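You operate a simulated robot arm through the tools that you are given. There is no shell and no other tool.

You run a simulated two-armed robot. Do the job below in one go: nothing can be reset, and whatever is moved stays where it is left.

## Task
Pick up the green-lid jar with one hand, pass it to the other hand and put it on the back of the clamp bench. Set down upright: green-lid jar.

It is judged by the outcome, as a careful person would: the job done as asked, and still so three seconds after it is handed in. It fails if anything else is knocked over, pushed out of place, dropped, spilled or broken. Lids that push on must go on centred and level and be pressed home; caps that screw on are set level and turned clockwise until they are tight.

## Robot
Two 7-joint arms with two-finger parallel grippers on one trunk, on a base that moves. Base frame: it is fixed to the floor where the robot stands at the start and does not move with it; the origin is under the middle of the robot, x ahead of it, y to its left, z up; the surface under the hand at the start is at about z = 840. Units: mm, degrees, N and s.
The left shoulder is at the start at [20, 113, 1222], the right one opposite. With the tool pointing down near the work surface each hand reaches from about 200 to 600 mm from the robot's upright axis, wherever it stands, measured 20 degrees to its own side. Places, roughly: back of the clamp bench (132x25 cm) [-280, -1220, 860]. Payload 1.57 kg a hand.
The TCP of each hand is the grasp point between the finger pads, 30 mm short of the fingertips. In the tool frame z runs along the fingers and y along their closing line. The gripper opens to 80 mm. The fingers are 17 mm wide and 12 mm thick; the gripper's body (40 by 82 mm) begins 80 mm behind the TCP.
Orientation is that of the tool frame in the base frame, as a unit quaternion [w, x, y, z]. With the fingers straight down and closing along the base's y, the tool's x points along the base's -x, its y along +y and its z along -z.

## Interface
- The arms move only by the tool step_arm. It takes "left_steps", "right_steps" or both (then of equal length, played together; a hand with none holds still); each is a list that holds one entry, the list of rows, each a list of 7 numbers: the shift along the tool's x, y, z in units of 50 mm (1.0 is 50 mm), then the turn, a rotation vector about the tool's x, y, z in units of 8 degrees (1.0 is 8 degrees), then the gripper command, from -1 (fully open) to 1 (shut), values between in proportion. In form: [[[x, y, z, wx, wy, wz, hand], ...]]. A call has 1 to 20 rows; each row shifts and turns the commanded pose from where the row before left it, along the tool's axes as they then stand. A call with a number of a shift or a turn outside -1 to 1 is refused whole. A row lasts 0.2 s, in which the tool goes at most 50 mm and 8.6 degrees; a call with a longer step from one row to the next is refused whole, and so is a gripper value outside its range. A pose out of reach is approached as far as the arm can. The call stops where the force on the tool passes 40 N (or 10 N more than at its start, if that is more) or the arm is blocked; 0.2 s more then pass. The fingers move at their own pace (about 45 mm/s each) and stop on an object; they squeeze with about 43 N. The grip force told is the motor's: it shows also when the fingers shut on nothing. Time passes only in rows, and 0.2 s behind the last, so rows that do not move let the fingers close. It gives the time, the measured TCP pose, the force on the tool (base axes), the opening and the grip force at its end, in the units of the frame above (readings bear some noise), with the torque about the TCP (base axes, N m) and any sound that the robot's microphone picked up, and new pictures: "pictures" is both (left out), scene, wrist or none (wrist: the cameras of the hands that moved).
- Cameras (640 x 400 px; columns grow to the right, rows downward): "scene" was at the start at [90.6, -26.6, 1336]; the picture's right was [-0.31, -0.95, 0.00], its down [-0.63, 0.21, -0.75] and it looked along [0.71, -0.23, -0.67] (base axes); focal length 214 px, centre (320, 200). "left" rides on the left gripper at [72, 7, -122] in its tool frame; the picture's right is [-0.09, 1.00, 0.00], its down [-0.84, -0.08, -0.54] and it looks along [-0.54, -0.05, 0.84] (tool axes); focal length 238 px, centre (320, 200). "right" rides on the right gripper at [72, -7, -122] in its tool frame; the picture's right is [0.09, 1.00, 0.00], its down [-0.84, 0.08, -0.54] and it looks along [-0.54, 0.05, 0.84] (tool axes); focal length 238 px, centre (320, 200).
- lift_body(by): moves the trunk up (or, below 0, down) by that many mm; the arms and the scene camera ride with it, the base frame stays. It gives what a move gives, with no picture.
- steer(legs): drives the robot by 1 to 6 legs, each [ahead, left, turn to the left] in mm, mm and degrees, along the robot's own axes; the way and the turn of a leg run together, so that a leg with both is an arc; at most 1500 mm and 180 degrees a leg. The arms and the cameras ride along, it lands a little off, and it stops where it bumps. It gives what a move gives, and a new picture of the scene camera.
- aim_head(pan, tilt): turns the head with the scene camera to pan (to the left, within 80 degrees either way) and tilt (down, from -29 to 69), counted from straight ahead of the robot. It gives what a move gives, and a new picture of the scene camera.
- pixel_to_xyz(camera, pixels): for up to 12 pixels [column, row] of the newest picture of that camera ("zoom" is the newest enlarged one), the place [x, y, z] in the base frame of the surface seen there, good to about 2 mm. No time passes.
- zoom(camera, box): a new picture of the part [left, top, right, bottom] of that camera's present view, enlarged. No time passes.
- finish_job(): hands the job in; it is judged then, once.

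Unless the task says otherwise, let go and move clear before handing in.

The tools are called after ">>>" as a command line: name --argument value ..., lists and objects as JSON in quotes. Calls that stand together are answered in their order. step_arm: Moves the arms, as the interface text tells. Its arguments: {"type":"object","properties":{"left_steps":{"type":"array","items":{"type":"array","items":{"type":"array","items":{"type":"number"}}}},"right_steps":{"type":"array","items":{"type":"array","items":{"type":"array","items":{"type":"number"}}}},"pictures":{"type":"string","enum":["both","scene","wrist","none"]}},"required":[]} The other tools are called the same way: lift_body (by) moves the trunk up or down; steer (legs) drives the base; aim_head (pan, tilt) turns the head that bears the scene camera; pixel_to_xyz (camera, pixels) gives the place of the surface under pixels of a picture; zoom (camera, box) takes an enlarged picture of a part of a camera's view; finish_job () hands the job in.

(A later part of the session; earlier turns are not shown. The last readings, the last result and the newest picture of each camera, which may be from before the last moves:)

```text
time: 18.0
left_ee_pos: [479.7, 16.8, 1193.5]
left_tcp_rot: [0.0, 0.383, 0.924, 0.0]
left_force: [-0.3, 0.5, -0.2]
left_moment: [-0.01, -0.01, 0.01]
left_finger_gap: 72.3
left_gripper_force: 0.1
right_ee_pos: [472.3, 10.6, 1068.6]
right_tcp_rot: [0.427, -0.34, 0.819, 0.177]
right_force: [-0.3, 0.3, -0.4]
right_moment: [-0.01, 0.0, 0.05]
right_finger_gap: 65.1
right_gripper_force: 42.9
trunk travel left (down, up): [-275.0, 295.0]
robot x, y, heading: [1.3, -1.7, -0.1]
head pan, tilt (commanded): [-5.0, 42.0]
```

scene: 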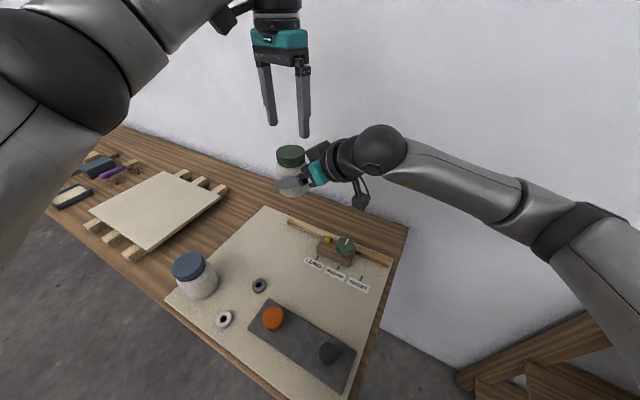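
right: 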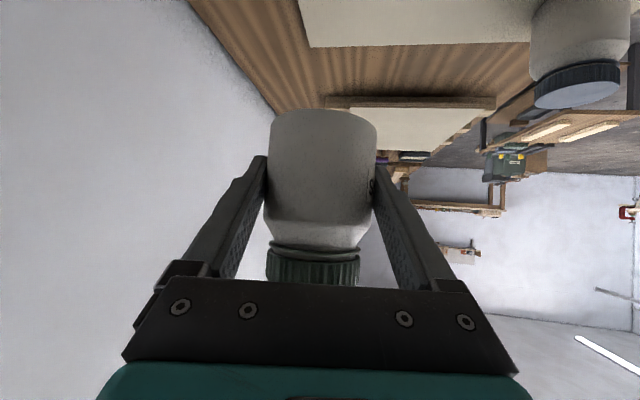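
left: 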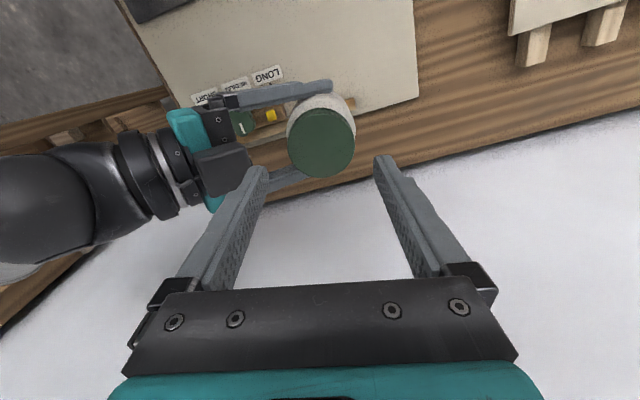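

The handover worked: the jar hangs upright in the right hand and the left hand is clear above it. I'll check that the lid is level, using the left camera and look from the head to the right-rear for driving.

>>> pixel_to_xyz --camera "left" --pixels '[[322, 140], [300, 140], [345, 140], [322, 120], [322, 165], [305, 125], [340, 155]]'

>>> pixel_to_xyz --camera "right" --pixels '[[320, 112], [320, 180], [275, 130], [370, 130], [320, 240], [320, 130]]'

>>> aim_head --pan -80 --tilt 40

```text
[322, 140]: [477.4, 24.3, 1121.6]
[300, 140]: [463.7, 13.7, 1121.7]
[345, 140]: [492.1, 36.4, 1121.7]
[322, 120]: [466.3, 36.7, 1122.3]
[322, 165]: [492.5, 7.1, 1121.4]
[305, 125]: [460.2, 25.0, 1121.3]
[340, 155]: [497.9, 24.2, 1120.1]
```

```text
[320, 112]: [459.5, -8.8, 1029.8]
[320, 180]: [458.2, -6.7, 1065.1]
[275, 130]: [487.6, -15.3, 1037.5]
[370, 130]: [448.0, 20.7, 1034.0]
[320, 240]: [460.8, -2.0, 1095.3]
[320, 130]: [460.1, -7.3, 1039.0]
```

```text
time: 19.5
left_ee_pos: [480.0, 17.5, 1192.4]
left_tcp_rot: [0.0, 0.382, 0.924, 0.0]
left_force: [-0.2, 1.3, -1.1]
left_moment: [-0.02, 0.03, 0.0]
left_finger_gap: 71.9
left_gripper_force: 0.0
right_ee_pos: [472.8, 10.5, 1067.7]
right_tcp_rot: [0.427, -0.339, 0.819, 0.177]
right_force: [-0.1, -0.9, 0.0]
right_moment: [0.02, 0.02, -0.01]
right_finger_gap: 64.9
right_gripper_force: 43.0
trunk travel left (down, up): [-275.0, 295.0]
robot x, y, heading: [-1.6, -1.6, -0.3]
head pan, tilt (commanded): [-80.0, 40.0]
```

scene: 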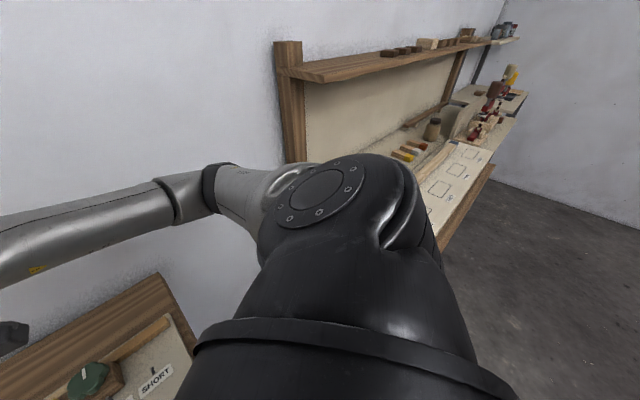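

The lid is level (all z ≈1121.5), so the jar's bottom is ~43 mm below the right TCP. I'll park the left hand out to the left and bring the right hand with the jar to point straight ahead in front of its shoulder.

>>> step_arm --left_steps '[[[0.889, 0.283, 0, 0, 0, 0, -0.8], [0.889, 0.283, 0, 0, 0, 0, -0.8], [0.889, 0.283, 0, 0, 0, 0, -0.8], [0.889, 0.283, 0, 0, 0, 0, -0.8], [0.889, 0.283, 0, 0, 0, 0, -0.8], [0.889, 0.283, 0, 0, 0, 0, -0.8], [0.889, 0.283, 0, 0, 0, 0, -0.8], [0, 0, 0, 0, 0, 0, -0.8], [0, 0, 0, 0, 0, 0, -0.8], [0, 0, 0, 0, 0, 0, -0.8]]]' --right_steps '[[[0.078, -0.601, -0.599, 0, 0, 0, 1], [0.078, -0.601, -0.599, 0, 0, 0, 1], [0.078, -0.601, -0.599, 0, 0, 0, 1], [0, 0, 0, 0.768, 0, 0.538, 1], [0, 0, 0, 0.768, 0, 0.538, 1], [0, 0, 0, 0.768, 0, 0.538, 1], [0, 0, 0, 0.768, 0, 0.538, 1], [0, 0, 0, 0.768, 0, 0.538, 1], [0, 0, 0, 0.768, 0, 0.538, 1], [0, 0, 0, 0, 0, 0, 1]]]' --pictures "wrist"

>>> aim_head --pan -60 --tilt 40

```text
time: 21.7
left_ee_pos: [330.2, 307.3, 1195.5]
left_tcp_rot: [0.0, 0.383, 0.924, 0.0]
left_force: [-0.5, 0.3, 0.0]
left_moment: [0.02, -0.03, 0.03]
left_finger_gap: 72.1
left_gripper_force: 0.1
right_ee_pos: [478.1, -109.6, 1107.4]
right_tcp_rot: [0.462, -0.001, 0.887, 0.002]
right_force: [0.3, 1.1, -0.5]
right_moment: [0.0, -0.01, -0.05]
right_finger_gap: 65.0
right_gripper_force: 43.2
trunk travel left (down, up): [-275.0, 295.0]
robot x, y, heading: [-0.2, 0.5, -0.2]
head pan, tilt (commanded): [-80.0, 40.0]
```

right: 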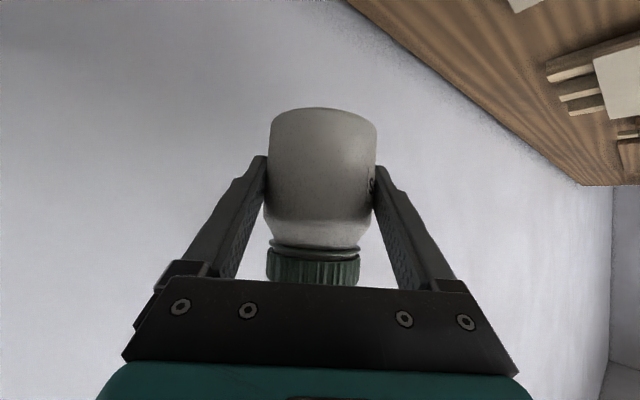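
left: 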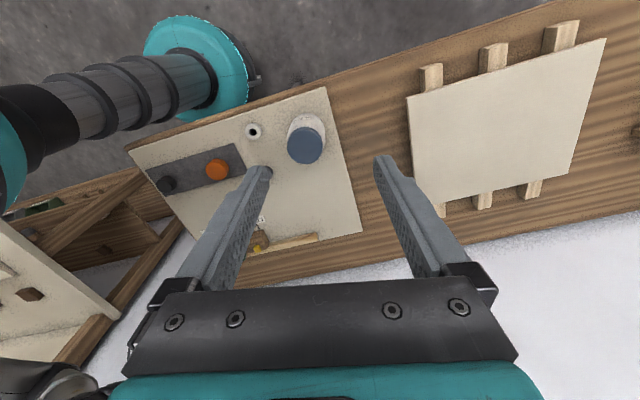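

```text
time: 22.5
left_ee_pos: [329.4, 307.9, 1196.5]
left_tcp_rot: [0.0, 0.384, 0.924, 0.0]
left_force: [0.5, -0.3, 0.3]
left_moment: [0.01, -0.01, 0.02]
left_finger_gap: 72.3
left_gripper_force: 0.1
right_ee_pos: [477.6, -108.7, 1108.7]
right_tcp_rot: [0.462, 0.0, 0.887, 0.0]
right_force: [-0.2, -0.7, -1.0]
right_moment: [0.0, -0.03, -0.03]
right_finger_gap: 64.6
right_gripper_force: 43.5
trunk travel left (down, up): [-275.0, 295.0]
robot x, y, heading: [2.1, 0.7, 0.1]
head pan, tilt (commanded): [-60.0, 40.0]
```

scene: 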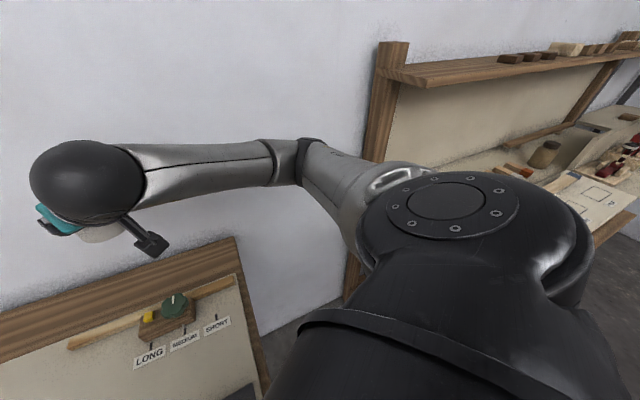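

The left camera shows the robot's own base (teal disc near (200, 65)) and the table edge; I'll measure the footprint for safe driving, plus the near end of the bench.

>>> pixel_to_xyz --camera "left" --pixels '[[240, 50], [225, 85], [190, 20], [160, 30], [215, 110], [300, 60], [130, 150], [325, 90], [100, 20], [340, 30], [20, 300], [165, 235]]'

>>> pixel_to_xyz --camera "scene" --pixels '[[355, 260], [350, 295], [385, 60], [620, 230], [600, 240], [560, 250], [630, 250], [600, 300], [635, 160], [545, 155], [290, 310], [268, 380]]'

```text
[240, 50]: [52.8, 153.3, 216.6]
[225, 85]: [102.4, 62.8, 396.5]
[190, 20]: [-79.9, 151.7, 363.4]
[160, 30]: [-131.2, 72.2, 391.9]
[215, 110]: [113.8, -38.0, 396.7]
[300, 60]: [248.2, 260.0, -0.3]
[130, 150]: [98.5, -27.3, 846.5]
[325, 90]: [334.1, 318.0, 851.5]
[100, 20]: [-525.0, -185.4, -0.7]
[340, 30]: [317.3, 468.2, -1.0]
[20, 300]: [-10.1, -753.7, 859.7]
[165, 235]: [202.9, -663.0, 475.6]
```

```text
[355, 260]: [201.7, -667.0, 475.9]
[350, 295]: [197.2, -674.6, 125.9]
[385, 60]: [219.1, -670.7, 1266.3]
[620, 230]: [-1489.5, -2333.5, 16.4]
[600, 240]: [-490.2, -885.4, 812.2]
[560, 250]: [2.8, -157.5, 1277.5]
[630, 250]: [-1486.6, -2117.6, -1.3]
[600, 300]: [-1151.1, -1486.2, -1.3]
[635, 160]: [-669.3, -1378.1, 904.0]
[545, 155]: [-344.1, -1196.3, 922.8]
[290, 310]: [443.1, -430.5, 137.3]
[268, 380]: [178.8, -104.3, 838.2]
```

The base is a slim disc (r≈150, top z≈400) so it can stand close to benches. I'll turn right 33° in place to face the clamp bench and look around before translating.

>>> steer --legs '[[0, 0, -33.4]]'

>>> aim_head --pan -80 --tilt 35

```text
time: 24.5
left_ee_pos: [444.9, 75.5, 1196.5]
left_tcp_rot: [0.0, 0.632, 0.775, -0.001]
left_force: [0.6, 1.1, 0.1]
left_moment: [-0.01, 0.0, 0.04]
left_finger_gap: 71.9
left_gripper_force: 0.0
right_ee_pos: [339.0, -355.0, 1108.4]
right_tcp_rot: [0.442, 0.255, 0.85, -0.132]
right_force: [-0.2, -0.7, -1.0]
right_moment: [-0.02, 0.01, 0.01]
right_finger_gap: 64.6
right_gripper_force: 43.5
trunk travel left (down, up): [-275.0, 295.0]
robot x, y, heading: [0.3, 0.4, -33.4]
head pan, tilt (commanded): [-60.0, 40.0]
```

scene: 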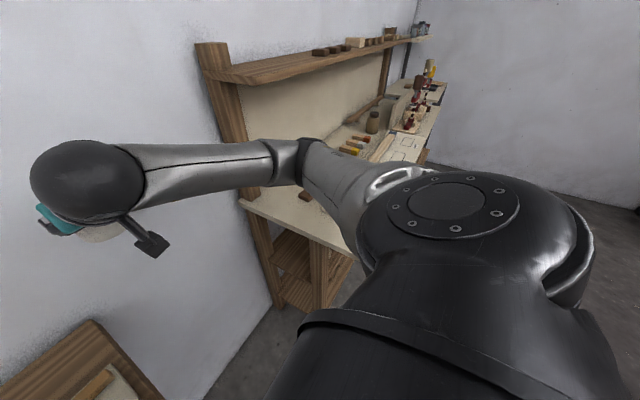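

```text
time: 25.3
left_ee_pos: [444.0, 75.2, 1194.9]
left_tcp_rot: [-0.001, 0.632, 0.775, 0.0]
left_force: [0.3, 0.4, -1.2]
left_moment: [0.03, 0.02, 0.01]
left_finger_gap: 72.0
left_gripper_force: 0.1
right_ee_pos: [338.2, -354.8, 1108.8]
right_tcp_rot: [0.442, 0.255, 0.849, -0.133]
right_force: [0.4, -0.2, -0.1]
right_moment: [-0.02, 0.0, -0.01]
right_finger_gap: 64.7
right_gripper_force: 42.8
trunk travel left (down, up): [-275.0, 295.0]
robot x, y, heading: [-1.4, -3.4, -33.2]
head pan, tilt (commanded): [-80.0, 35.0]
```

scene: 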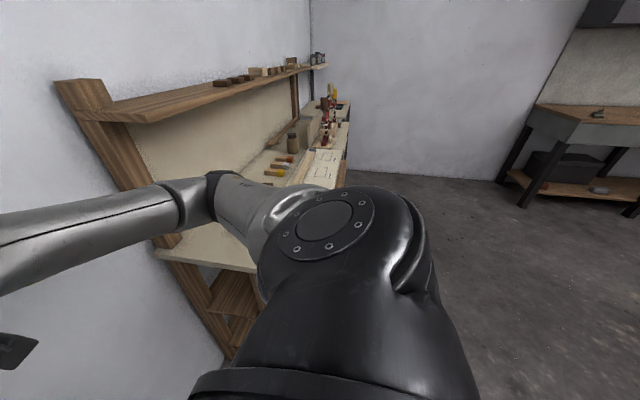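

There's open floor to the right between the clamp bench and another bench at (590, 120). I'll measure that gap and look to the left-rear too.

>>> pixel_to_xyz --camera "scene" --pixels '[[525, 205], [635, 215], [540, 105], [635, 150], [350, 150], [480, 250], [560, 330], [630, 300], [500, 180], [630, 390], [345, 185], [330, 180]]'

>>> aim_head --pan 80 --tilt 35

```text
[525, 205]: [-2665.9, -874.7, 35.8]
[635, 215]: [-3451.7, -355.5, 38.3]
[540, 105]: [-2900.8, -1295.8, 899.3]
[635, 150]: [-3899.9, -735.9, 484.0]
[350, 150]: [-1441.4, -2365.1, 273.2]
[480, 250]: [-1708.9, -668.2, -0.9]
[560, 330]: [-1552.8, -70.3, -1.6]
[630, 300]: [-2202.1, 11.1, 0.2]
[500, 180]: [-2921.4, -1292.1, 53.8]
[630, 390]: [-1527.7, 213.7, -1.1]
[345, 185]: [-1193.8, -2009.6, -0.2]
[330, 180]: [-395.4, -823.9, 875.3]
```

```text
time: 27.8
left_ee_pos: [444.1, 75.6, 1195.0]
left_tcp_rot: [0.0, 0.632, 0.775, 0.0]
left_force: [-0.4, 0.7, 0.3]
left_moment: [0.01, -0.02, -0.01]
left_finger_gap: 72.1
left_gripper_force: 0.1
right_ee_pos: [338.9, -354.6, 1107.7]
right_tcp_rot: [0.443, 0.255, 0.849, -0.133]
right_force: [0.2, 0.5, -1.4]
right_moment: [0.02, -0.01, 0.01]
right_finger_gap: 64.7
right_gripper_force: 43.1
trunk travel left (down, up): [-275.0, 295.0]
robot x, y, heading: [-2.6, 2.4, -33.4]
head pan, tilt (commanded): [80.0, 35.0]
```

scene: 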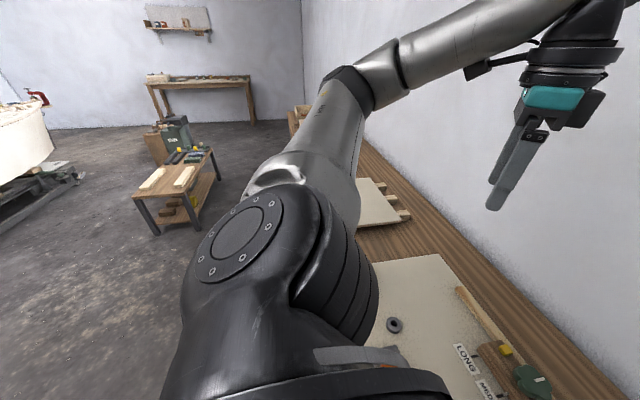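

Behind-left there is a low cart at (180, 190) and a boat-like thing at (25, 140); I'll check their distance from my backing path.

>>> pixel_to_xyz --camera "scene" --pixels '[[150, 230], [198, 220], [75, 175], [20, 200], [10, 300], [100, 300], [10, 385], [160, 350]]'

>>> aim_head --pan -70 --tilt 40

```text
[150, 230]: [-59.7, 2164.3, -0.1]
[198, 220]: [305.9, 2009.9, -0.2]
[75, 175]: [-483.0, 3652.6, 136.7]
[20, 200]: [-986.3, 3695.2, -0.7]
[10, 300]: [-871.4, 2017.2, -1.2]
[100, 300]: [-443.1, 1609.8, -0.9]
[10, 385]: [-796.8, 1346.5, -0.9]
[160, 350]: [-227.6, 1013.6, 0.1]
```

```text
time: 30.1
left_ee_pos: [444.7, 74.7, 1195.5]
left_tcp_rot: [0.0, 0.632, 0.775, -0.001]
left_force: [-0.1, -0.4, 0.2]
left_moment: [-0.03, 0.0, 0.01]
left_finger_gap: 71.8
left_gripper_force: 0.1
right_ee_pos: [339.2, -354.9, 1108.7]
right_tcp_rot: [0.443, 0.255, 0.849, -0.133]
right_force: [0.4, -0.9, -1.3]
right_moment: [0.01, 0.0, 0.02]
right_finger_gap: 64.5
right_gripper_force: 42.5
trunk travel left (down, up): [-275.0, 295.0]
robot x, y, heading: [3.1, -1.4, -33.4]
head pan, tilt (commanded): [-70.0, 40.0]
```

scene: 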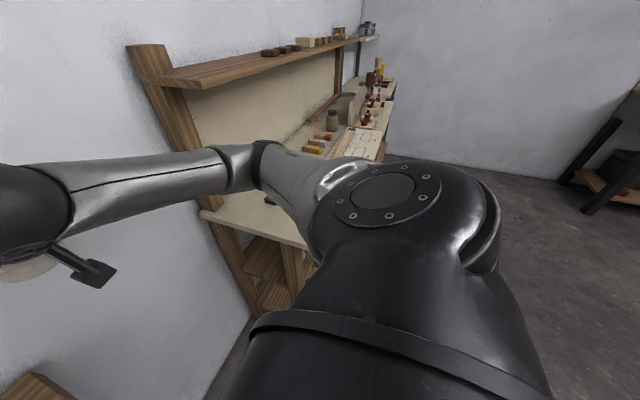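

The way back is open (nearest cart is ~2 m off). I'll back 450 mm directly away, then slide 890 mm to the right in front of the clamp bench.

>>> steer --legs '[[-450, 0, 0], [0, -890, 0]]'

>>> aim_head --pan 0 --tilt 30

```text
time: 37.1
left_ee_pos: [-413.6, -423.3, 1196.2]
left_tcp_rot: [0.0, 0.625, 0.781, 0.0]
left_force: [0.4, 0.8, 0.5]
left_moment: [0.02, 0.0, -0.01]
left_finger_gap: 72.1
left_gripper_force: 0.2
right_ee_pos: [-511.6, -854.5, 1107.6]
right_tcp_rot: [0.443, 0.247, 0.852, -0.129]
right_force: [0.4, -0.3, -0.8]
right_moment: [-0.01, 0.02, 0.01]
right_finger_gap: 64.4
right_gripper_force: 43.2
trunk travel left (down, up): [-275.0, 295.0]
robot x, y, heading: [-855.2, -504.8, -32.4]
head pan, tilt (commanded): [-70.0, 40.0]
```

scene: 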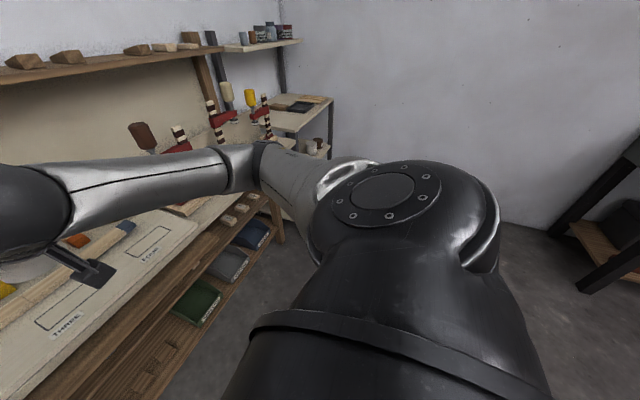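

```text
time: 38.6
left_ee_pos: [-414.1, -421.4, 1195.6]
left_tcp_rot: [0.0, 0.625, 0.78, -0.001]
left_force: [-0.6, -0.2, 1.0]
left_moment: [-0.02, 0.0, -0.02]
left_finger_gap: 71.8
left_gripper_force: 0.0
right_ee_pos: [-511.6, -853.9, 1108.5]
right_tcp_rot: [0.444, 0.248, 0.852, -0.129]
right_force: [-0.8, 0.4, -1.5]
right_moment: [-0.01, 0.01, 0.0]
right_finger_gap: 64.7
right_gripper_force: 42.9
trunk travel left (down, up): [-275.0, 295.0]
robot x, y, heading: [-854.9, -505.9, -32.4]
head pan, tilt (commanded): [0.0, 30.0]
```

scene: 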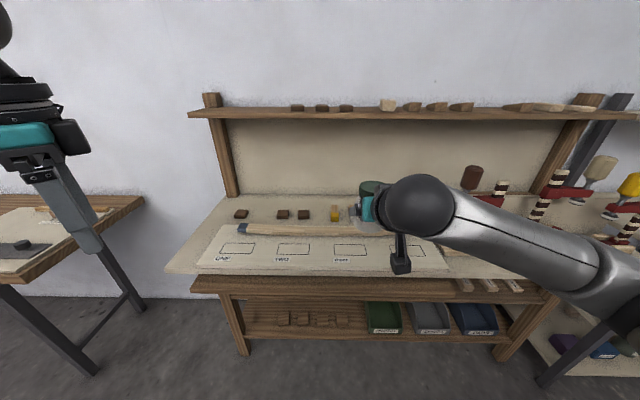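

Now I see the whole bench: blocks at (241, 214), (283, 213), (303, 214), chisels near (335, 213), shelf above, lower shelf below. I'll measure free places and the edges.

>>> pixel_to_xyz --camera "scene" --pixels '[[241, 214], [283, 214], [303, 214], [335, 215], [262, 212], [262, 198], [225, 200], [270, 112], [270, 120], [300, 270], [300, 290], [300, 335]]'

>>> zoom --camera "scene" --box '[180, 150, 380, 280]'

```text
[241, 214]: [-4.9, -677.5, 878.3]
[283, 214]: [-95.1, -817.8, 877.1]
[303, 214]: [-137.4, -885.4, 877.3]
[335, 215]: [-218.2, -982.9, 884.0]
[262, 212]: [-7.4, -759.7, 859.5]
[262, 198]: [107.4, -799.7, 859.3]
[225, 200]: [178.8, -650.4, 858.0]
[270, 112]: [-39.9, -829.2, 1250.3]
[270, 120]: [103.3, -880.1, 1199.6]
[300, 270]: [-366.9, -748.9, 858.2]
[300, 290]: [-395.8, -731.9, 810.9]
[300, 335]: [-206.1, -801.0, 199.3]
```

```text
3.08 times, centred on (280, 215) of scene
```

zoom: 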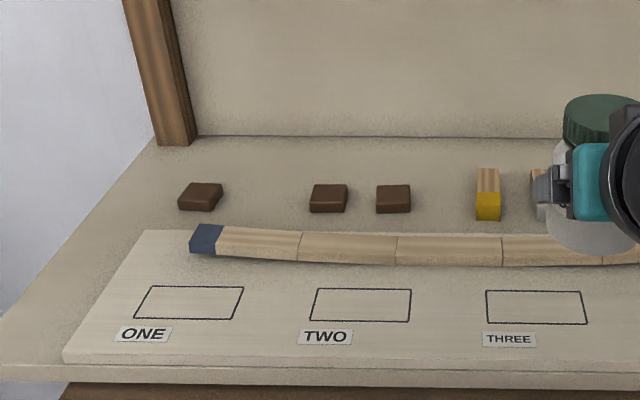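

Free back-strip space exists between the block at (303, 214) and the yellow chisel (335, 213), a bit deeper toward the panel. I'll zoom further measurements on the strip and shelf heights before approaching.

>>> pixel_to_xyz --camera "zoom" --pixels '[[340, 240], [450, 245], [450, 262], [440, 185], [440, 160], [440, 225], [392, 190], [410, 205], [486, 172], [490, 200], [206, 240], [440, 138]]'

>>> pixel_to_xyz --camera "scene" --pixels '[[300, 325], [260, 320], [300, 342], [240, 345], [330, 108], [330, 116], [330, 119], [330, 125], [345, 106], [320, 107], [515, 345], [230, 300]]'

```text
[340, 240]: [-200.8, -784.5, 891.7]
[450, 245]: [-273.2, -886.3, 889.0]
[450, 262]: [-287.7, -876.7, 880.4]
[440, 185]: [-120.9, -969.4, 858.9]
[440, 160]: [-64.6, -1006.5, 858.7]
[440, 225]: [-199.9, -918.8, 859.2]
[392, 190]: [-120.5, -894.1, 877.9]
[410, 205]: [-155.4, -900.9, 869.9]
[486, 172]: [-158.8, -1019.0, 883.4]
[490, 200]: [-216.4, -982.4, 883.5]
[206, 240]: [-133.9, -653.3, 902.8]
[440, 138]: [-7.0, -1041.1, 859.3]
```

```text
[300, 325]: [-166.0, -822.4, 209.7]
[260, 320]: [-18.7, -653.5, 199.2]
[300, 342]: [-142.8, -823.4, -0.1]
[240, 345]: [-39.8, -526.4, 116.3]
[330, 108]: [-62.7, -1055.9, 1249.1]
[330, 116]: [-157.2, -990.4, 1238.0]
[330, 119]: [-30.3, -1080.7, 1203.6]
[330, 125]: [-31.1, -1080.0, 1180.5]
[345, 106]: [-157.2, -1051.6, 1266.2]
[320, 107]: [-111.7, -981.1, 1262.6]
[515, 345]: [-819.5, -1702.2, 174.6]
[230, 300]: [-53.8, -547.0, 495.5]
```

Measured: strip at t≈−176 (z≤903), chisel end and blocks all in front of t≈0, shelf front edge z≈1225 and legs far under. I'll square up (−1.3°), slide left 129 mm and drive ahead 320 mm, keeping the jar well above the bench.

>>> steer --legs '[[0, 0, -1.3], [0, 129, 0], [320, 0, 0]]'

>>> aim_head --pan -5 --tilt 45

```text
time: 41.9
left_ee_pos: [-77.3, -503.3, 1195.4]
left_tcp_rot: [0.0, 0.635, 0.772, 0.0]
left_force: [0.1, 0.1, -0.4]
left_moment: [0.0, 0.02, 0.0]
left_finger_gap: 72.0
left_gripper_force: 0.1
right_ee_pos: [-186.4, -933.7, 1107.9]
right_tcp_rot: [0.442, 0.258, 0.849, -0.135]
right_force: [0.3, 0.1, -1.1]
right_moment: [0.01, 0.03, -0.02]
right_finger_gap: 64.9
right_gripper_force: 42.7
trunk travel left (down, up): [-275.0, 295.0]
robot x, y, heading: [-522.8, -574.6, -33.7]
head pan, tilt (commanded): [0.0, 30.0]
```

scene: 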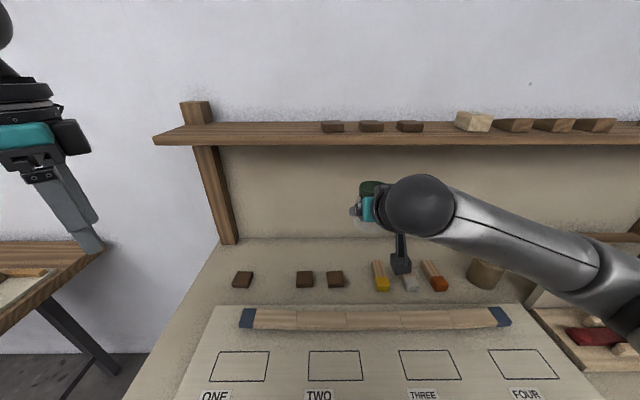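

```text
time: 42.7
left_ee_pos: [-76.9, -504.0, 1195.5]
left_tcp_rot: [0.0, 0.635, 0.772, 0.0]
left_force: [-0.2, 0.9, -0.7]
left_moment: [-0.01, 0.0, -0.01]
left_finger_gap: 72.1
left_gripper_force: 0.0
right_ee_pos: [-186.3, -932.4, 1107.4]
right_tcp_rot: [0.442, 0.259, 0.848, -0.135]
right_force: [0.5, 0.5, -0.5]
right_moment: [0.01, 0.02, -0.01]
right_finger_gap: 64.7
right_gripper_force: 43.2
trunk travel left (down, up): [-275.0, 295.0]
robot x, y, heading: [-522.0, -574.2, -34.3]
head pan, tilt (commanded): [-5.0, 45.0]
```

scene: 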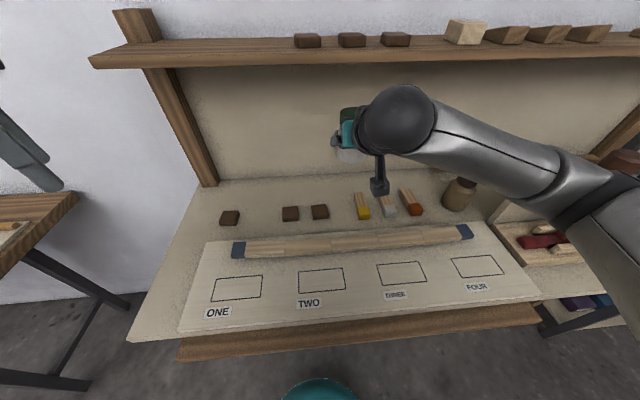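

The jar now hangs over the strip with TCP at (-186, -933). Before lowering, I'll check the right elbow's distance to the clamps at the right (620, 160).

>>> pixel_to_xyz --camera "scene" --pixels '[[560, 205], [600, 215], [630, 235], [500, 160], [625, 160], [545, 240], [560, 250], [600, 265], [460, 190], [380, 190], [375, 180], [510, 235]]'

>>> aim_head --pan -50 --tilt 40

```text
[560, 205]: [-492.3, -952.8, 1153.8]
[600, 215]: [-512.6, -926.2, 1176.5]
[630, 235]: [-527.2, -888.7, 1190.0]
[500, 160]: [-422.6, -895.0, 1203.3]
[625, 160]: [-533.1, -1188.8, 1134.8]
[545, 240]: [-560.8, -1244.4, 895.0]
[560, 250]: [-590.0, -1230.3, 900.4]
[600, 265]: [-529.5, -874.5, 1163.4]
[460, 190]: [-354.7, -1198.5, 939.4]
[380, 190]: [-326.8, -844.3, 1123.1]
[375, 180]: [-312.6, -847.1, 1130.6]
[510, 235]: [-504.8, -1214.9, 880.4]
```

```text
time: 43.8
left_ee_pos: [-77.0, -504.5, 1195.8]
left_tcp_rot: [0.0, 0.635, 0.772, 0.0]
left_force: [0.0, 0.3, -0.7]
left_moment: [0.0, 0.01, 0.01]
left_finger_gap: 72.1
left_gripper_force: 0.1
right_ee_pos: [-187.7, -933.4, 1108.7]
right_tcp_rot: [0.442, 0.258, 0.848, -0.135]
right_force: [0.4, 0.5, -0.8]
right_moment: [0.04, -0.02, 0.02]
right_finger_gap: 64.7
right_gripper_force: 43.3
trunk travel left (down, up): [-275.0, 295.0]
robot x, y, heading: [-523.9, -575.9, -33.8]
head pan, tilt (commanded): [-50.0, 40.0]
```

scene: 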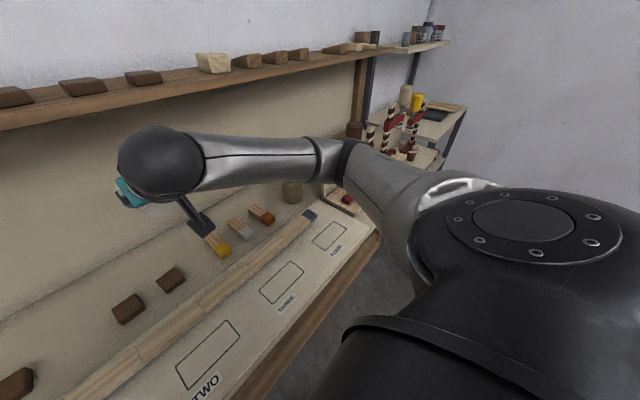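

The elbow (345, 165) is ~200 mm from the nearest clamp handle, so there's room; I'll monitor it. First lower 100 mm, then move 108 mm ahead over the free spot.

>>> step_arm --right_steps '[[[0.546, 0, 0.383, 0, 0, 0, 1], [0.546, 0, 0.383, 0, 0, 0, 1], [0.546, 0, 0.383, 0, 0, 0, 1], [-0.413, 0.027, 0.59, 0, 0, 0, 1], [-0.413, 0.027, 0.59, 0, 0, 0, 1], [-0.413, 0.027, 0.59, 0, 0, 0, 1], [0, 0, 0, 0, 0, 0, 1]]]' --pictures "both"

```text
time: 45.4
left_ee_pos: [-77.1, -503.1, 1195.5]
left_tcp_rot: [0.0, 0.635, 0.772, 0.0]
left_force: [1.1, 0.8, 0.3]
left_moment: [-0.02, -0.03, -0.02]
left_finger_gap: 71.9
left_gripper_force: 0.1
right_ee_pos: [-96.1, -991.6, 1007.6]
right_tcp_rot: [0.441, 0.259, 0.849, -0.135]
right_force: [0.4, 0.0, -0.8]
right_moment: [0.01, 0.03, 0.0]
right_finger_gap: 64.5
right_gripper_force: 42.8
trunk travel left (down, up): [-275.0, 295.0]
robot x, y, heading: [-523.8, -575.8, -33.8]
head pan, tilt (commanded): [-50.0, 40.0]
```

scene: 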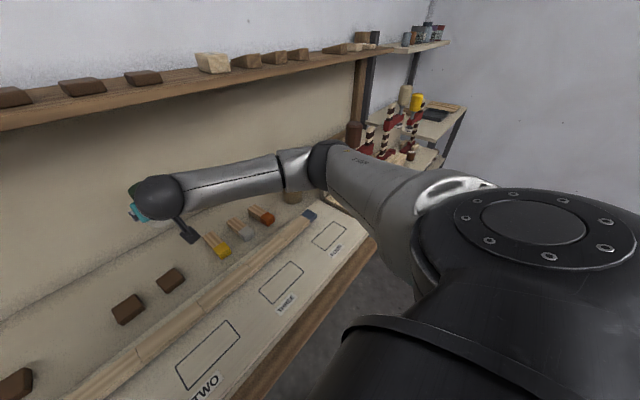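
right: 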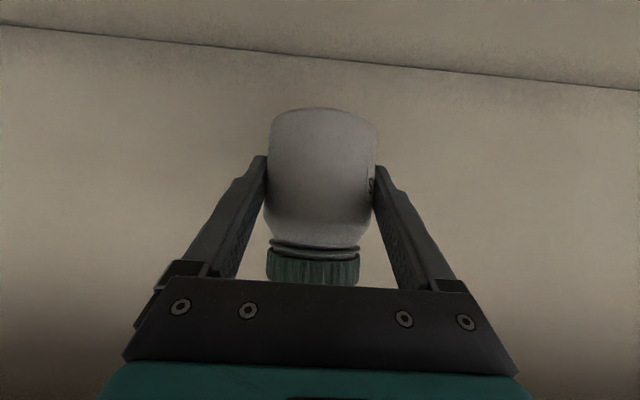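

TCP is now at (−96, −992, 1008): over the free spot (s≈−292, t≈26). Let me check the elbow height and camera bracket clearance, then lower 60 mm.

>>> pixel_to_xyz --camera "scene" --pixels '[[325, 160], [320, 180], [310, 185], [240, 190], [190, 238], [355, 140], [292, 195], [160, 195]]'

>>> step_arm --right_steps '[[[0.328, 0, 0.23, 0, 0, 0, 1], [0.328, 0, 0.23, 0, 0, 0, 1], [0.328, 0, 0.23, 0, 0, 0, 1], [0, 0, 0, 0, 0, 0, 1]]]' --pictures "both"

```text
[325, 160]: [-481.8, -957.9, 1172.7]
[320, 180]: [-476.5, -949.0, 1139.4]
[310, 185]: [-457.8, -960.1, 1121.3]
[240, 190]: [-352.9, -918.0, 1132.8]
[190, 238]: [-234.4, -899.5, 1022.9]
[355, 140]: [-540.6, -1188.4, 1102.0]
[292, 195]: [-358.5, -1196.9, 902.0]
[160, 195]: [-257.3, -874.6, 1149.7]
```

```text
time: 46.4
left_ee_pos: [-77.2, -504.2, 1195.6]
left_tcp_rot: [0.0, 0.635, 0.772, 0.001]
left_force: [0.8, 0.4, -0.3]
left_moment: [0.03, 0.02, 0.01]
left_finger_gap: 71.9
left_gripper_force: 0.1
right_ee_pos: [-94.6, -989.8, 948.4]
right_tcp_rot: [0.442, 0.258, 0.849, -0.133]
right_force: [-0.2, 0.1, -1.6]
right_moment: [0.01, 0.01, 0.02]
right_finger_gap: 64.6
right_gripper_force: 43.2
trunk travel left (down, up): [-275.0, 295.0]
robot x, y, heading: [-525.3, -577.7, -34.1]
head pan, tilt (commanded): [-50.0, 40.0]
```

scene: 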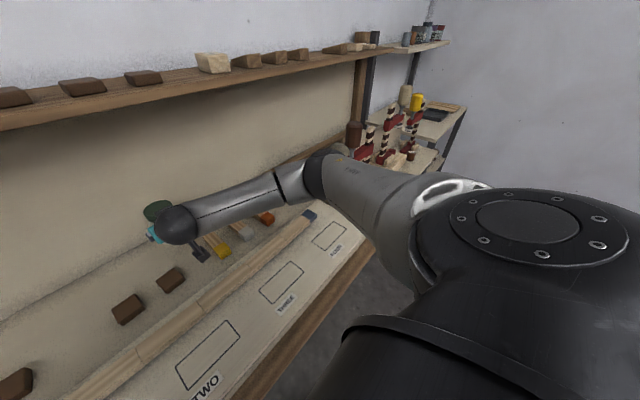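
right: 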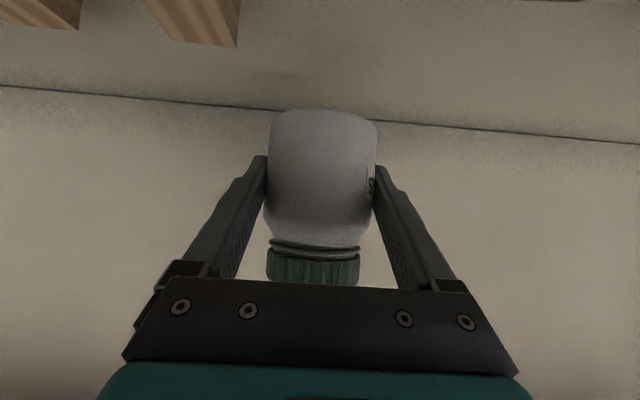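

Clearances fine (elbow z≈1120, 230 mm from clamps; camera bracket above the chisels). Jar bottom is ~45 mm above the strip; I'll re-aim the head at it and lower another 30 mm.

>>> step_arm --right_steps '[[[0.246, 0, 0.172, 0, 0, 0, 1], [0.246, 0, 0.172, 0, 0, 0, 1], [0, 0, 0, 0, 0, 0, 1]]]' --pictures "wrist"

>>> aim_head --pan -5 --tilt 40

```text
time: 47.2
left_ee_pos: [-77.9, -503.0, 1195.5]
left_tcp_rot: [0.0, 0.635, 0.772, 0.001]
left_force: [-0.5, -0.7, -0.9]
left_moment: [0.0, 0.02, 0.02]
left_finger_gap: 72.1
left_gripper_force: 0.0
right_ee_pos: [-96.8, -990.3, 918.5]
right_tcp_rot: [0.442, 0.258, 0.849, -0.133]
right_force: [0.7, -0.1, -1.0]
right_moment: [0.02, 0.03, 0.0]
right_finger_gap: 64.7
right_gripper_force: 42.9
trunk travel left (down, up): [-275.0, 295.0]
robot x, y, heading: [-521.5, -574.4, -33.8]
head pan, tilt (commanded): [-50.0, 40.0]
```

right: 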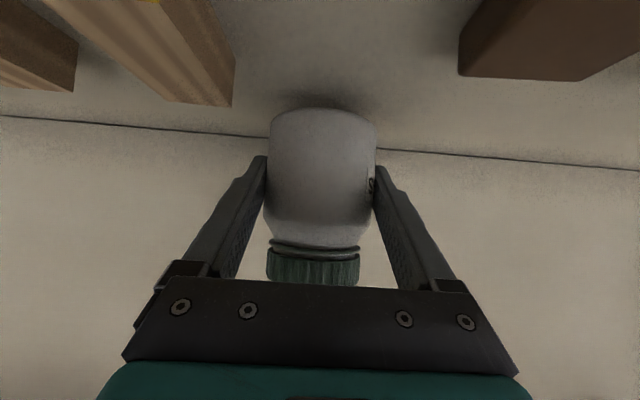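

```text
time: 48.3
left_ee_pos: [-76.8, -503.1, 1195.5]
left_tcp_rot: [0.001, 0.635, 0.772, -0.001]
left_force: [0.0, -0.4, -0.5]
left_moment: [0.03, 0.01, -0.02]
left_finger_gap: 71.8
left_gripper_force: 0.0
right_ee_pos: [-95.6, -989.2, 918.7]
right_tcp_rot: [0.442, 0.258, 0.848, -0.135]
right_force: [0.3, 0.1, -1.0]
right_moment: [-0.02, 0.02, 0.05]
right_finger_gap: 64.7
right_gripper_force: 42.8
trunk travel left (down, up): [-275.0, 295.0]
robot x, y, heading: [-523.4, -574.3, -34.0]
head pan, tilt (commanded): [-5.0, 40.0]
```

scene: 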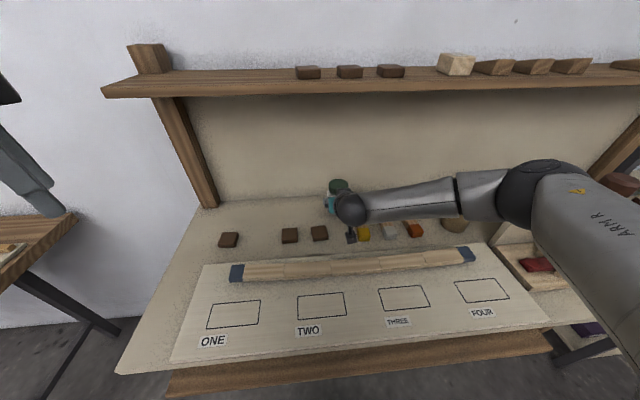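

The jar (340, 187) hangs behind the blocks and left of the yellow chisel, with nothing under it. I'll measure lid height and the jar's bottom rim against the surface before the final descent.

>>> zoom --camera "scene" --box '[270, 150, 410, 260]'

>>> pixel_to_xyz --camera "scene" --pixels '[[337, 182], [332, 184], [343, 183], [338, 187], [351, 237], [349, 232], [362, 230]]'

>>> pixel_to_xyz --camera "right" --pixels '[[320, 112], [290, 114], [350, 114], [320, 150], [320, 80], [230, 100], [465, 75], [300, 104], [420, 120]]'

```text
3.64 times, centred on (340, 205) of scene
```

zoom: 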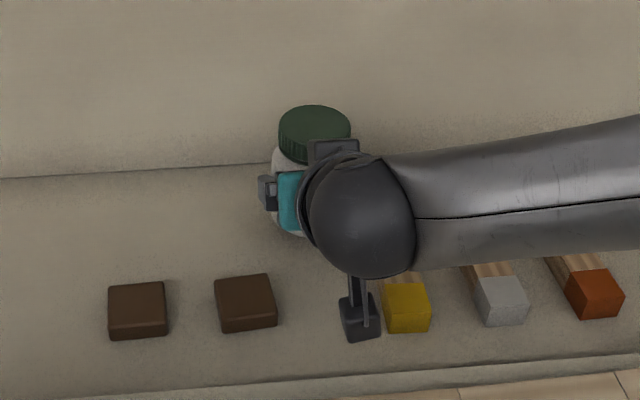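

```text
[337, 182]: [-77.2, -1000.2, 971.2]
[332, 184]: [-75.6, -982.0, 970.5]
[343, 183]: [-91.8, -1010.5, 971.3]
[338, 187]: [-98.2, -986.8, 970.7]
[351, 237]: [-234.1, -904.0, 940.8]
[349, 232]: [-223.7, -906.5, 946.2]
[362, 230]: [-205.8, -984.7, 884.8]
```

```text
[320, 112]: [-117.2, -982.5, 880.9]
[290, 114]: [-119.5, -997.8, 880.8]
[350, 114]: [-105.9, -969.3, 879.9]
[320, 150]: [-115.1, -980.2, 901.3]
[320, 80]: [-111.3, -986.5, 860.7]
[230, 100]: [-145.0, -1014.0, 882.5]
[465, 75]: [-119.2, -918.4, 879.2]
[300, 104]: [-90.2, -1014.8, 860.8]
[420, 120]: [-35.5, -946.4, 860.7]
```

Lid top is at z≈971, so the jar's bottom is ≈874.4 — about 15 mm above the surface (≈859.7). I'll lower 12 mm gently.

>>> step_arm --right_steps '[[[0.0983, 0, 0.0689, 0, 0, 0, 1], [0.0983, 0, 0.0689, 0, 0, 0, 1], [0, 0, 0, 0, 0, 0, 1]]]' --pictures "scene"

>>> pixel_to_xyz --camera "scene" --pixels '[[337, 185], [332, 187], [343, 186], [338, 190], [336, 182]]'

```text
time: 49.1
left_ee_pos: [-77.2, -503.6, 1195.8]
left_tcp_rot: [-0.001, 0.635, 0.772, 0.0]
left_force: [-0.3, -0.4, 0.2]
left_moment: [0.02, -0.01, 0.02]
left_finger_gap: 72.1
left_gripper_force: 0.0
right_ee_pos: [-94.9, -989.3, 906.1]
right_tcp_rot: [0.441, 0.259, 0.849, -0.135]
right_force: [-0.3, 0.4, -1.0]
right_moment: [0.02, -0.03, 0.01]
right_finger_gap: 64.8
right_gripper_force: 43.0
trunk travel left (down, up): [-275.0, 295.0]
robot x, y, heading: [-524.3, -573.8, -33.8]
head pan, tilt (commanded): [-5.0, 40.0]
```

scene: 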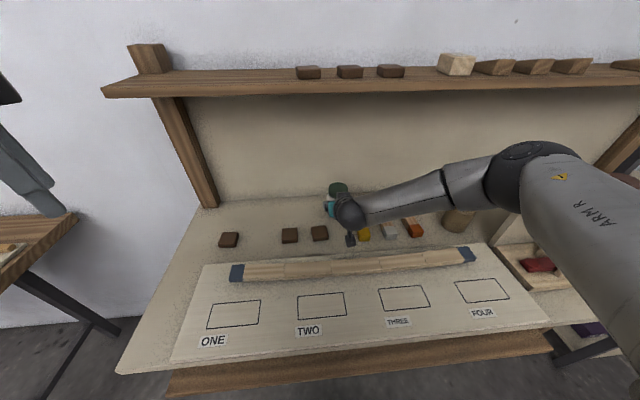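

```text
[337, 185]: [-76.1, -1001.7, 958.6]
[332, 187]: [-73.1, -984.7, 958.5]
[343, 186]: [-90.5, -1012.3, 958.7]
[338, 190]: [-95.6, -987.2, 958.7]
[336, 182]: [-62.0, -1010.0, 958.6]
```

Lid now 958.6, so about 2 mm remain. I'll creep down 1 mm per row and watch the force.

>>> step_arm --right_steps '[[[0.0164, 0, 0.0115, 0, 0, 0, 1], [0, 0, 0, 0, 0, 0, 1], [0.0164, 0, 0.0115, 0, 0, 0, 1], [0, 0, 0, 0, 0, 0, 1]]]' --pictures "none"

```text
time: 50.1
left_ee_pos: [-77.5, -502.9, 1195.6]
left_tcp_rot: [0.0, 0.636, 0.772, 0.0]
left_force: [-0.4, 0.5, 0.2]
left_moment: [-0.01, 0.0, 0.01]
left_finger_gap: 72.1
left_gripper_force: 0.1
right_ee_pos: [-95.6, -988.0, 903.2]
right_tcp_rot: [0.442, 0.259, 0.848, -0.135]
right_force: [-0.6, 0.8, -1.5]
right_moment: [-0.02, -0.01, 0.01]
right_finger_gap: 64.8
right_gripper_force: 42.8
trunk travel left (down, up): [-275.0, 295.0]
robot x, y, heading: [-522.2, -575.8, -34.0]
head pan, tilt (commanded): [-5.0, 40.0]
```

No contact yet (force z still −1.5 N). I'll creep another 1 mm.

>>> step_arm --right_steps '[[[0.0115, 0, 0.008, 0, 0, 0, 1], [0, 0, 0, 0, 0, 0, 1]]]' --pictures "none"

>>> zoom --camera "right" --box '[220, 60, 420, 300]'

```text
time: 50.7
left_ee_pos: [-77.0, -502.4, 1196.2]
left_tcp_rot: [0.0, 0.635, 0.772, 0.0]
left_force: [0.4, 0.4, -0.2]
left_moment: [0.01, -0.01, -0.04]
left_finger_gap: 72.0
left_gripper_force: 0.0
right_ee_pos: [-94.9, -988.4, 904.8]
right_tcp_rot: [0.442, 0.259, 0.848, -0.135]
right_force: [0.1, -0.6, -0.7]
right_moment: [0.0, 0.04, 0.02]
right_finger_gap: 64.7
right_gripper_force: 43.1
trunk travel left (down, up): [-275.0, 295.0]
robot x, y, heading: [-521.1, -573.0, -33.9]
head pan, tilt (commanded): [-5.0, 40.0]
```

```text
1.67 times, centred on (320, 180) of right
```

zoom: 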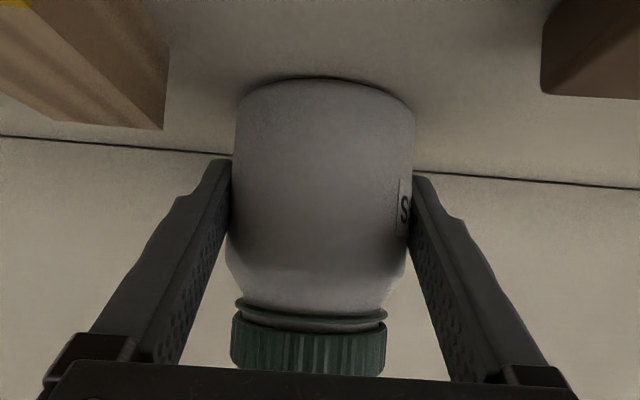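

Force is unchanged still; the jar's shadow hugs its base in the right view. I'll re-measure the lid height from a fresh scene zoom.

>>> zoom --camera "scene" --box '[300, 165, 380, 225]'

>>> pixel_to_xyz --camera "zoom" --pixels '[[300, 170], [280, 190], [330, 190], [300, 200], [320, 170], [150, 300], [180, 260], [200, 330]]'

```text
6.67 times, centred on (340, 195) of scene
```

zoom: 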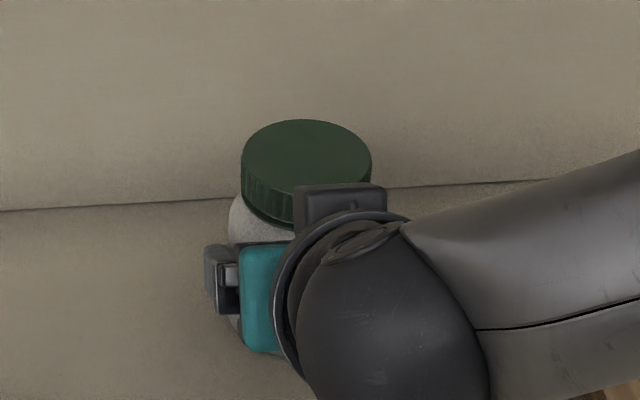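

```text
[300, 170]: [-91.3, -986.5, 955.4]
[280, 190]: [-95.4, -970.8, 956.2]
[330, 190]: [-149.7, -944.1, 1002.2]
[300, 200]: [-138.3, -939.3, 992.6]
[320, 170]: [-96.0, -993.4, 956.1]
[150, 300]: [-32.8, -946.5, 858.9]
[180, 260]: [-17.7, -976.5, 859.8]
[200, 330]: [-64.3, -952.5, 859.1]
```

Lid at ≈956 puts the base at ≈859.4, right at the surface. One more fine 0.8 mm step twice, watching for contact force.

>>> step_arm --right_steps '[[[0.0131, 0, 0.0092, 0, 0, 0, 1], [0, 0, 0, 0, 0, 0, 1]]]' --pictures "none"

```text
time: 51.3
left_ee_pos: [-76.9, -503.2, 1195.6]
left_tcp_rot: [0.0, 0.635, 0.772, 0.0]
left_force: [0.4, -0.1, 0.8]
left_moment: [0.02, -0.03, 0.03]
left_finger_gap: 72.0
left_gripper_force: 0.1
right_ee_pos: [-95.3, -988.6, 902.5]
right_tcp_rot: [0.441, 0.258, 0.849, -0.134]
right_force: [0.9, 0.9, 0.2]
right_moment: [0.0, 0.01, -0.01]
right_finger_gap: 64.5
right_gripper_force: 43.3
trunk travel left (down, up): [-275.0, 295.0]
robot x, y, heading: [-523.8, -575.2, -33.8]
head pan, tilt (commanded): [-5.0, 40.0]
```

Force z moved from about −1 to +0.2 N, hinting at first touch. One more 0.7 mm step to confirm.

>>> step_arm --right_steps '[[[0.0115, 0, 0.008, 0, 0, 0, 1], [0, 0, 0, 0, 0, 0, 1]]]' --pictures "none"

```text
time: 51.9
left_ee_pos: [-78.4, -502.8, 1195.9]
left_tcp_rot: [0.001, 0.635, 0.772, -0.001]
left_force: [0.4, -0.3, 0.1]
left_moment: [0.01, 0.0, 0.0]
left_finger_gap: 71.9
left_gripper_force: 0.0
right_ee_pos: [-94.4, -988.6, 903.4]
right_tcp_rot: [0.442, 0.259, 0.848, -0.135]
right_force: [-0.9, 0.3, 3.2]
right_moment: [-0.1, 0.04, -0.04]
right_finger_gap: 64.7
right_gripper_force: 42.8
trunk travel left (down, up): [-275.0, 295.0]
robot x, y, heading: [-523.9, -575.5, -34.0]
head pan, tilt (commanded): [-5.0, 40.0]
```

Contact confirmed: +3.2 N upward. The jar rests on the strip, so I open the right gripper.

>>> step_arm --right_steps '[[[0, 0, 0, 0, 0, 0, -0.8], [0, 0, 0, 0, 0, 0, -1], [0, 0, 0, 0, 0, 0, -1], [0, 0, 0, 0, 0, 0, -1]]]' --pictures "both"

>>> zoom --camera "right" --box '[220, 60, 420, 300]'

```text
time: 52.9
left_ee_pos: [-76.8, -503.1, 1195.9]
left_tcp_rot: [0.001, 0.636, 0.772, 0.0]
left_force: [0.2, 0.1, 0.2]
left_moment: [0.02, -0.01, 0.02]
left_finger_gap: 71.9
left_gripper_force: 0.0
right_ee_pos: [-95.9, -988.0, 902.8]
right_tcp_rot: [0.441, 0.259, 0.849, -0.135]
right_force: [-0.1, 0.0, 0.4]
right_moment: [0.01, 0.0, 0.01]
right_finger_gap: 80.2
right_gripper_force: 0.1
trunk travel left (down, up): [-275.0, 295.0]
robot x, y, heading: [-519.7, -576.3, -33.9]
head pan, tilt (commanded): [-5.0, 40.0]
```

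scene: 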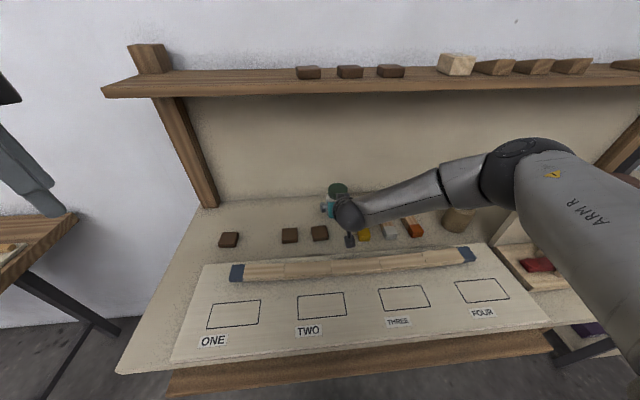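
right: 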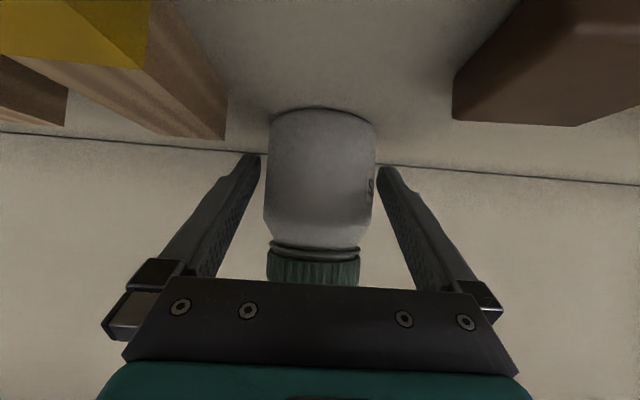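

```text
1.67 times, centred on (320, 180) of right
```

zoom: 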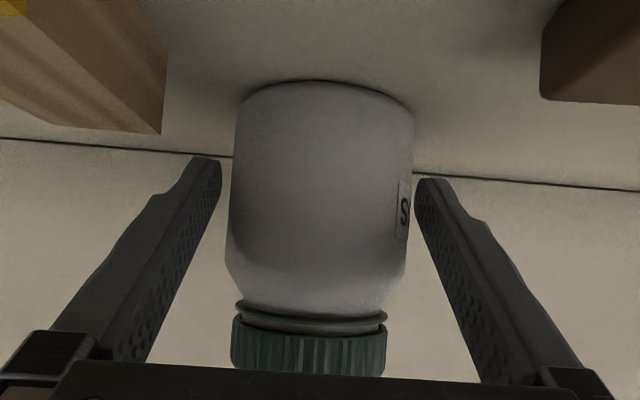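

The jar stands free with even gaps to both fingers (columns ~222 and ~415 vs jar 235–412 in the zoom). I retreat straight back along the fingers.

>>> step_arm --right_steps '[[[0, 0, -0.2, 0, 0, 0, -1], [0, 0, -0.4, 0, 0, 0, -1], [0, 0, -0.6, 0, 0, 0, -1], [0, 0, -0.7, 0, 0, 0, -1], [0, 0, -0.7, 0, 0, 0, -1], [0, 0, -0.7, 0, 0, 0, -1], [0, 0, 0, 0, 0, 0, -1]]]' --pictures "both"

```text
time: 54.5
left_ee_pos: [-76.7, -503.6, 1197.1]
left_tcp_rot: [0.0, 0.635, 0.772, 0.001]
left_force: [0.5, 0.4, 0.0]
left_moment: [-0.04, 0.01, -0.02]
left_finger_gap: 72.0
left_gripper_force: 0.0
right_ee_pos: [-206.8, -914.4, 997.9]
right_tcp_rot: [0.441, 0.259, 0.848, -0.135]
right_force: [-0.4, -0.1, -0.3]
right_moment: [0.01, 0.0, 0.02]
right_finger_gap: 79.8
right_gripper_force: 0.0
trunk travel left (down, up): [-275.0, 295.0]
robot x, y, heading: [-525.0, -574.7, -33.9]
head pan, tilt (commanded): [-5.0, 40.0]
```

scene: 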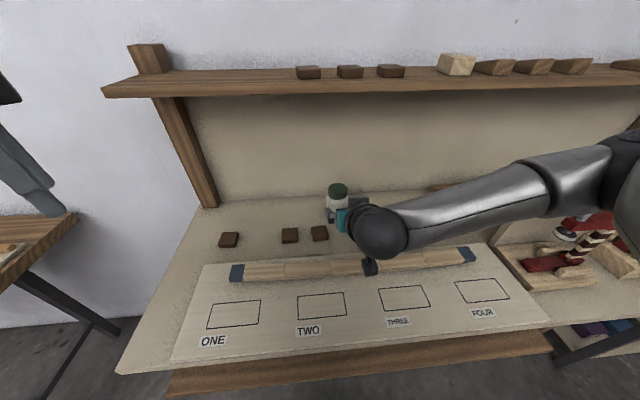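
right: 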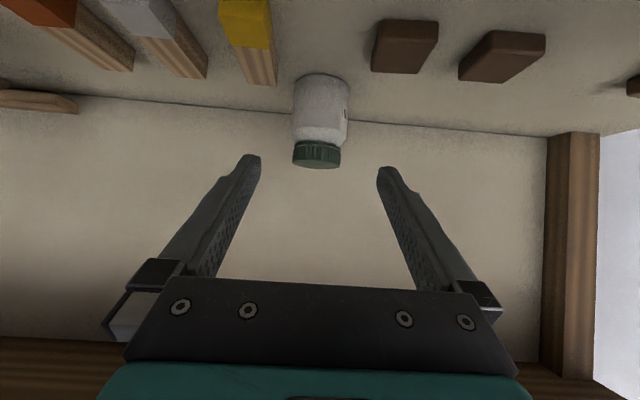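

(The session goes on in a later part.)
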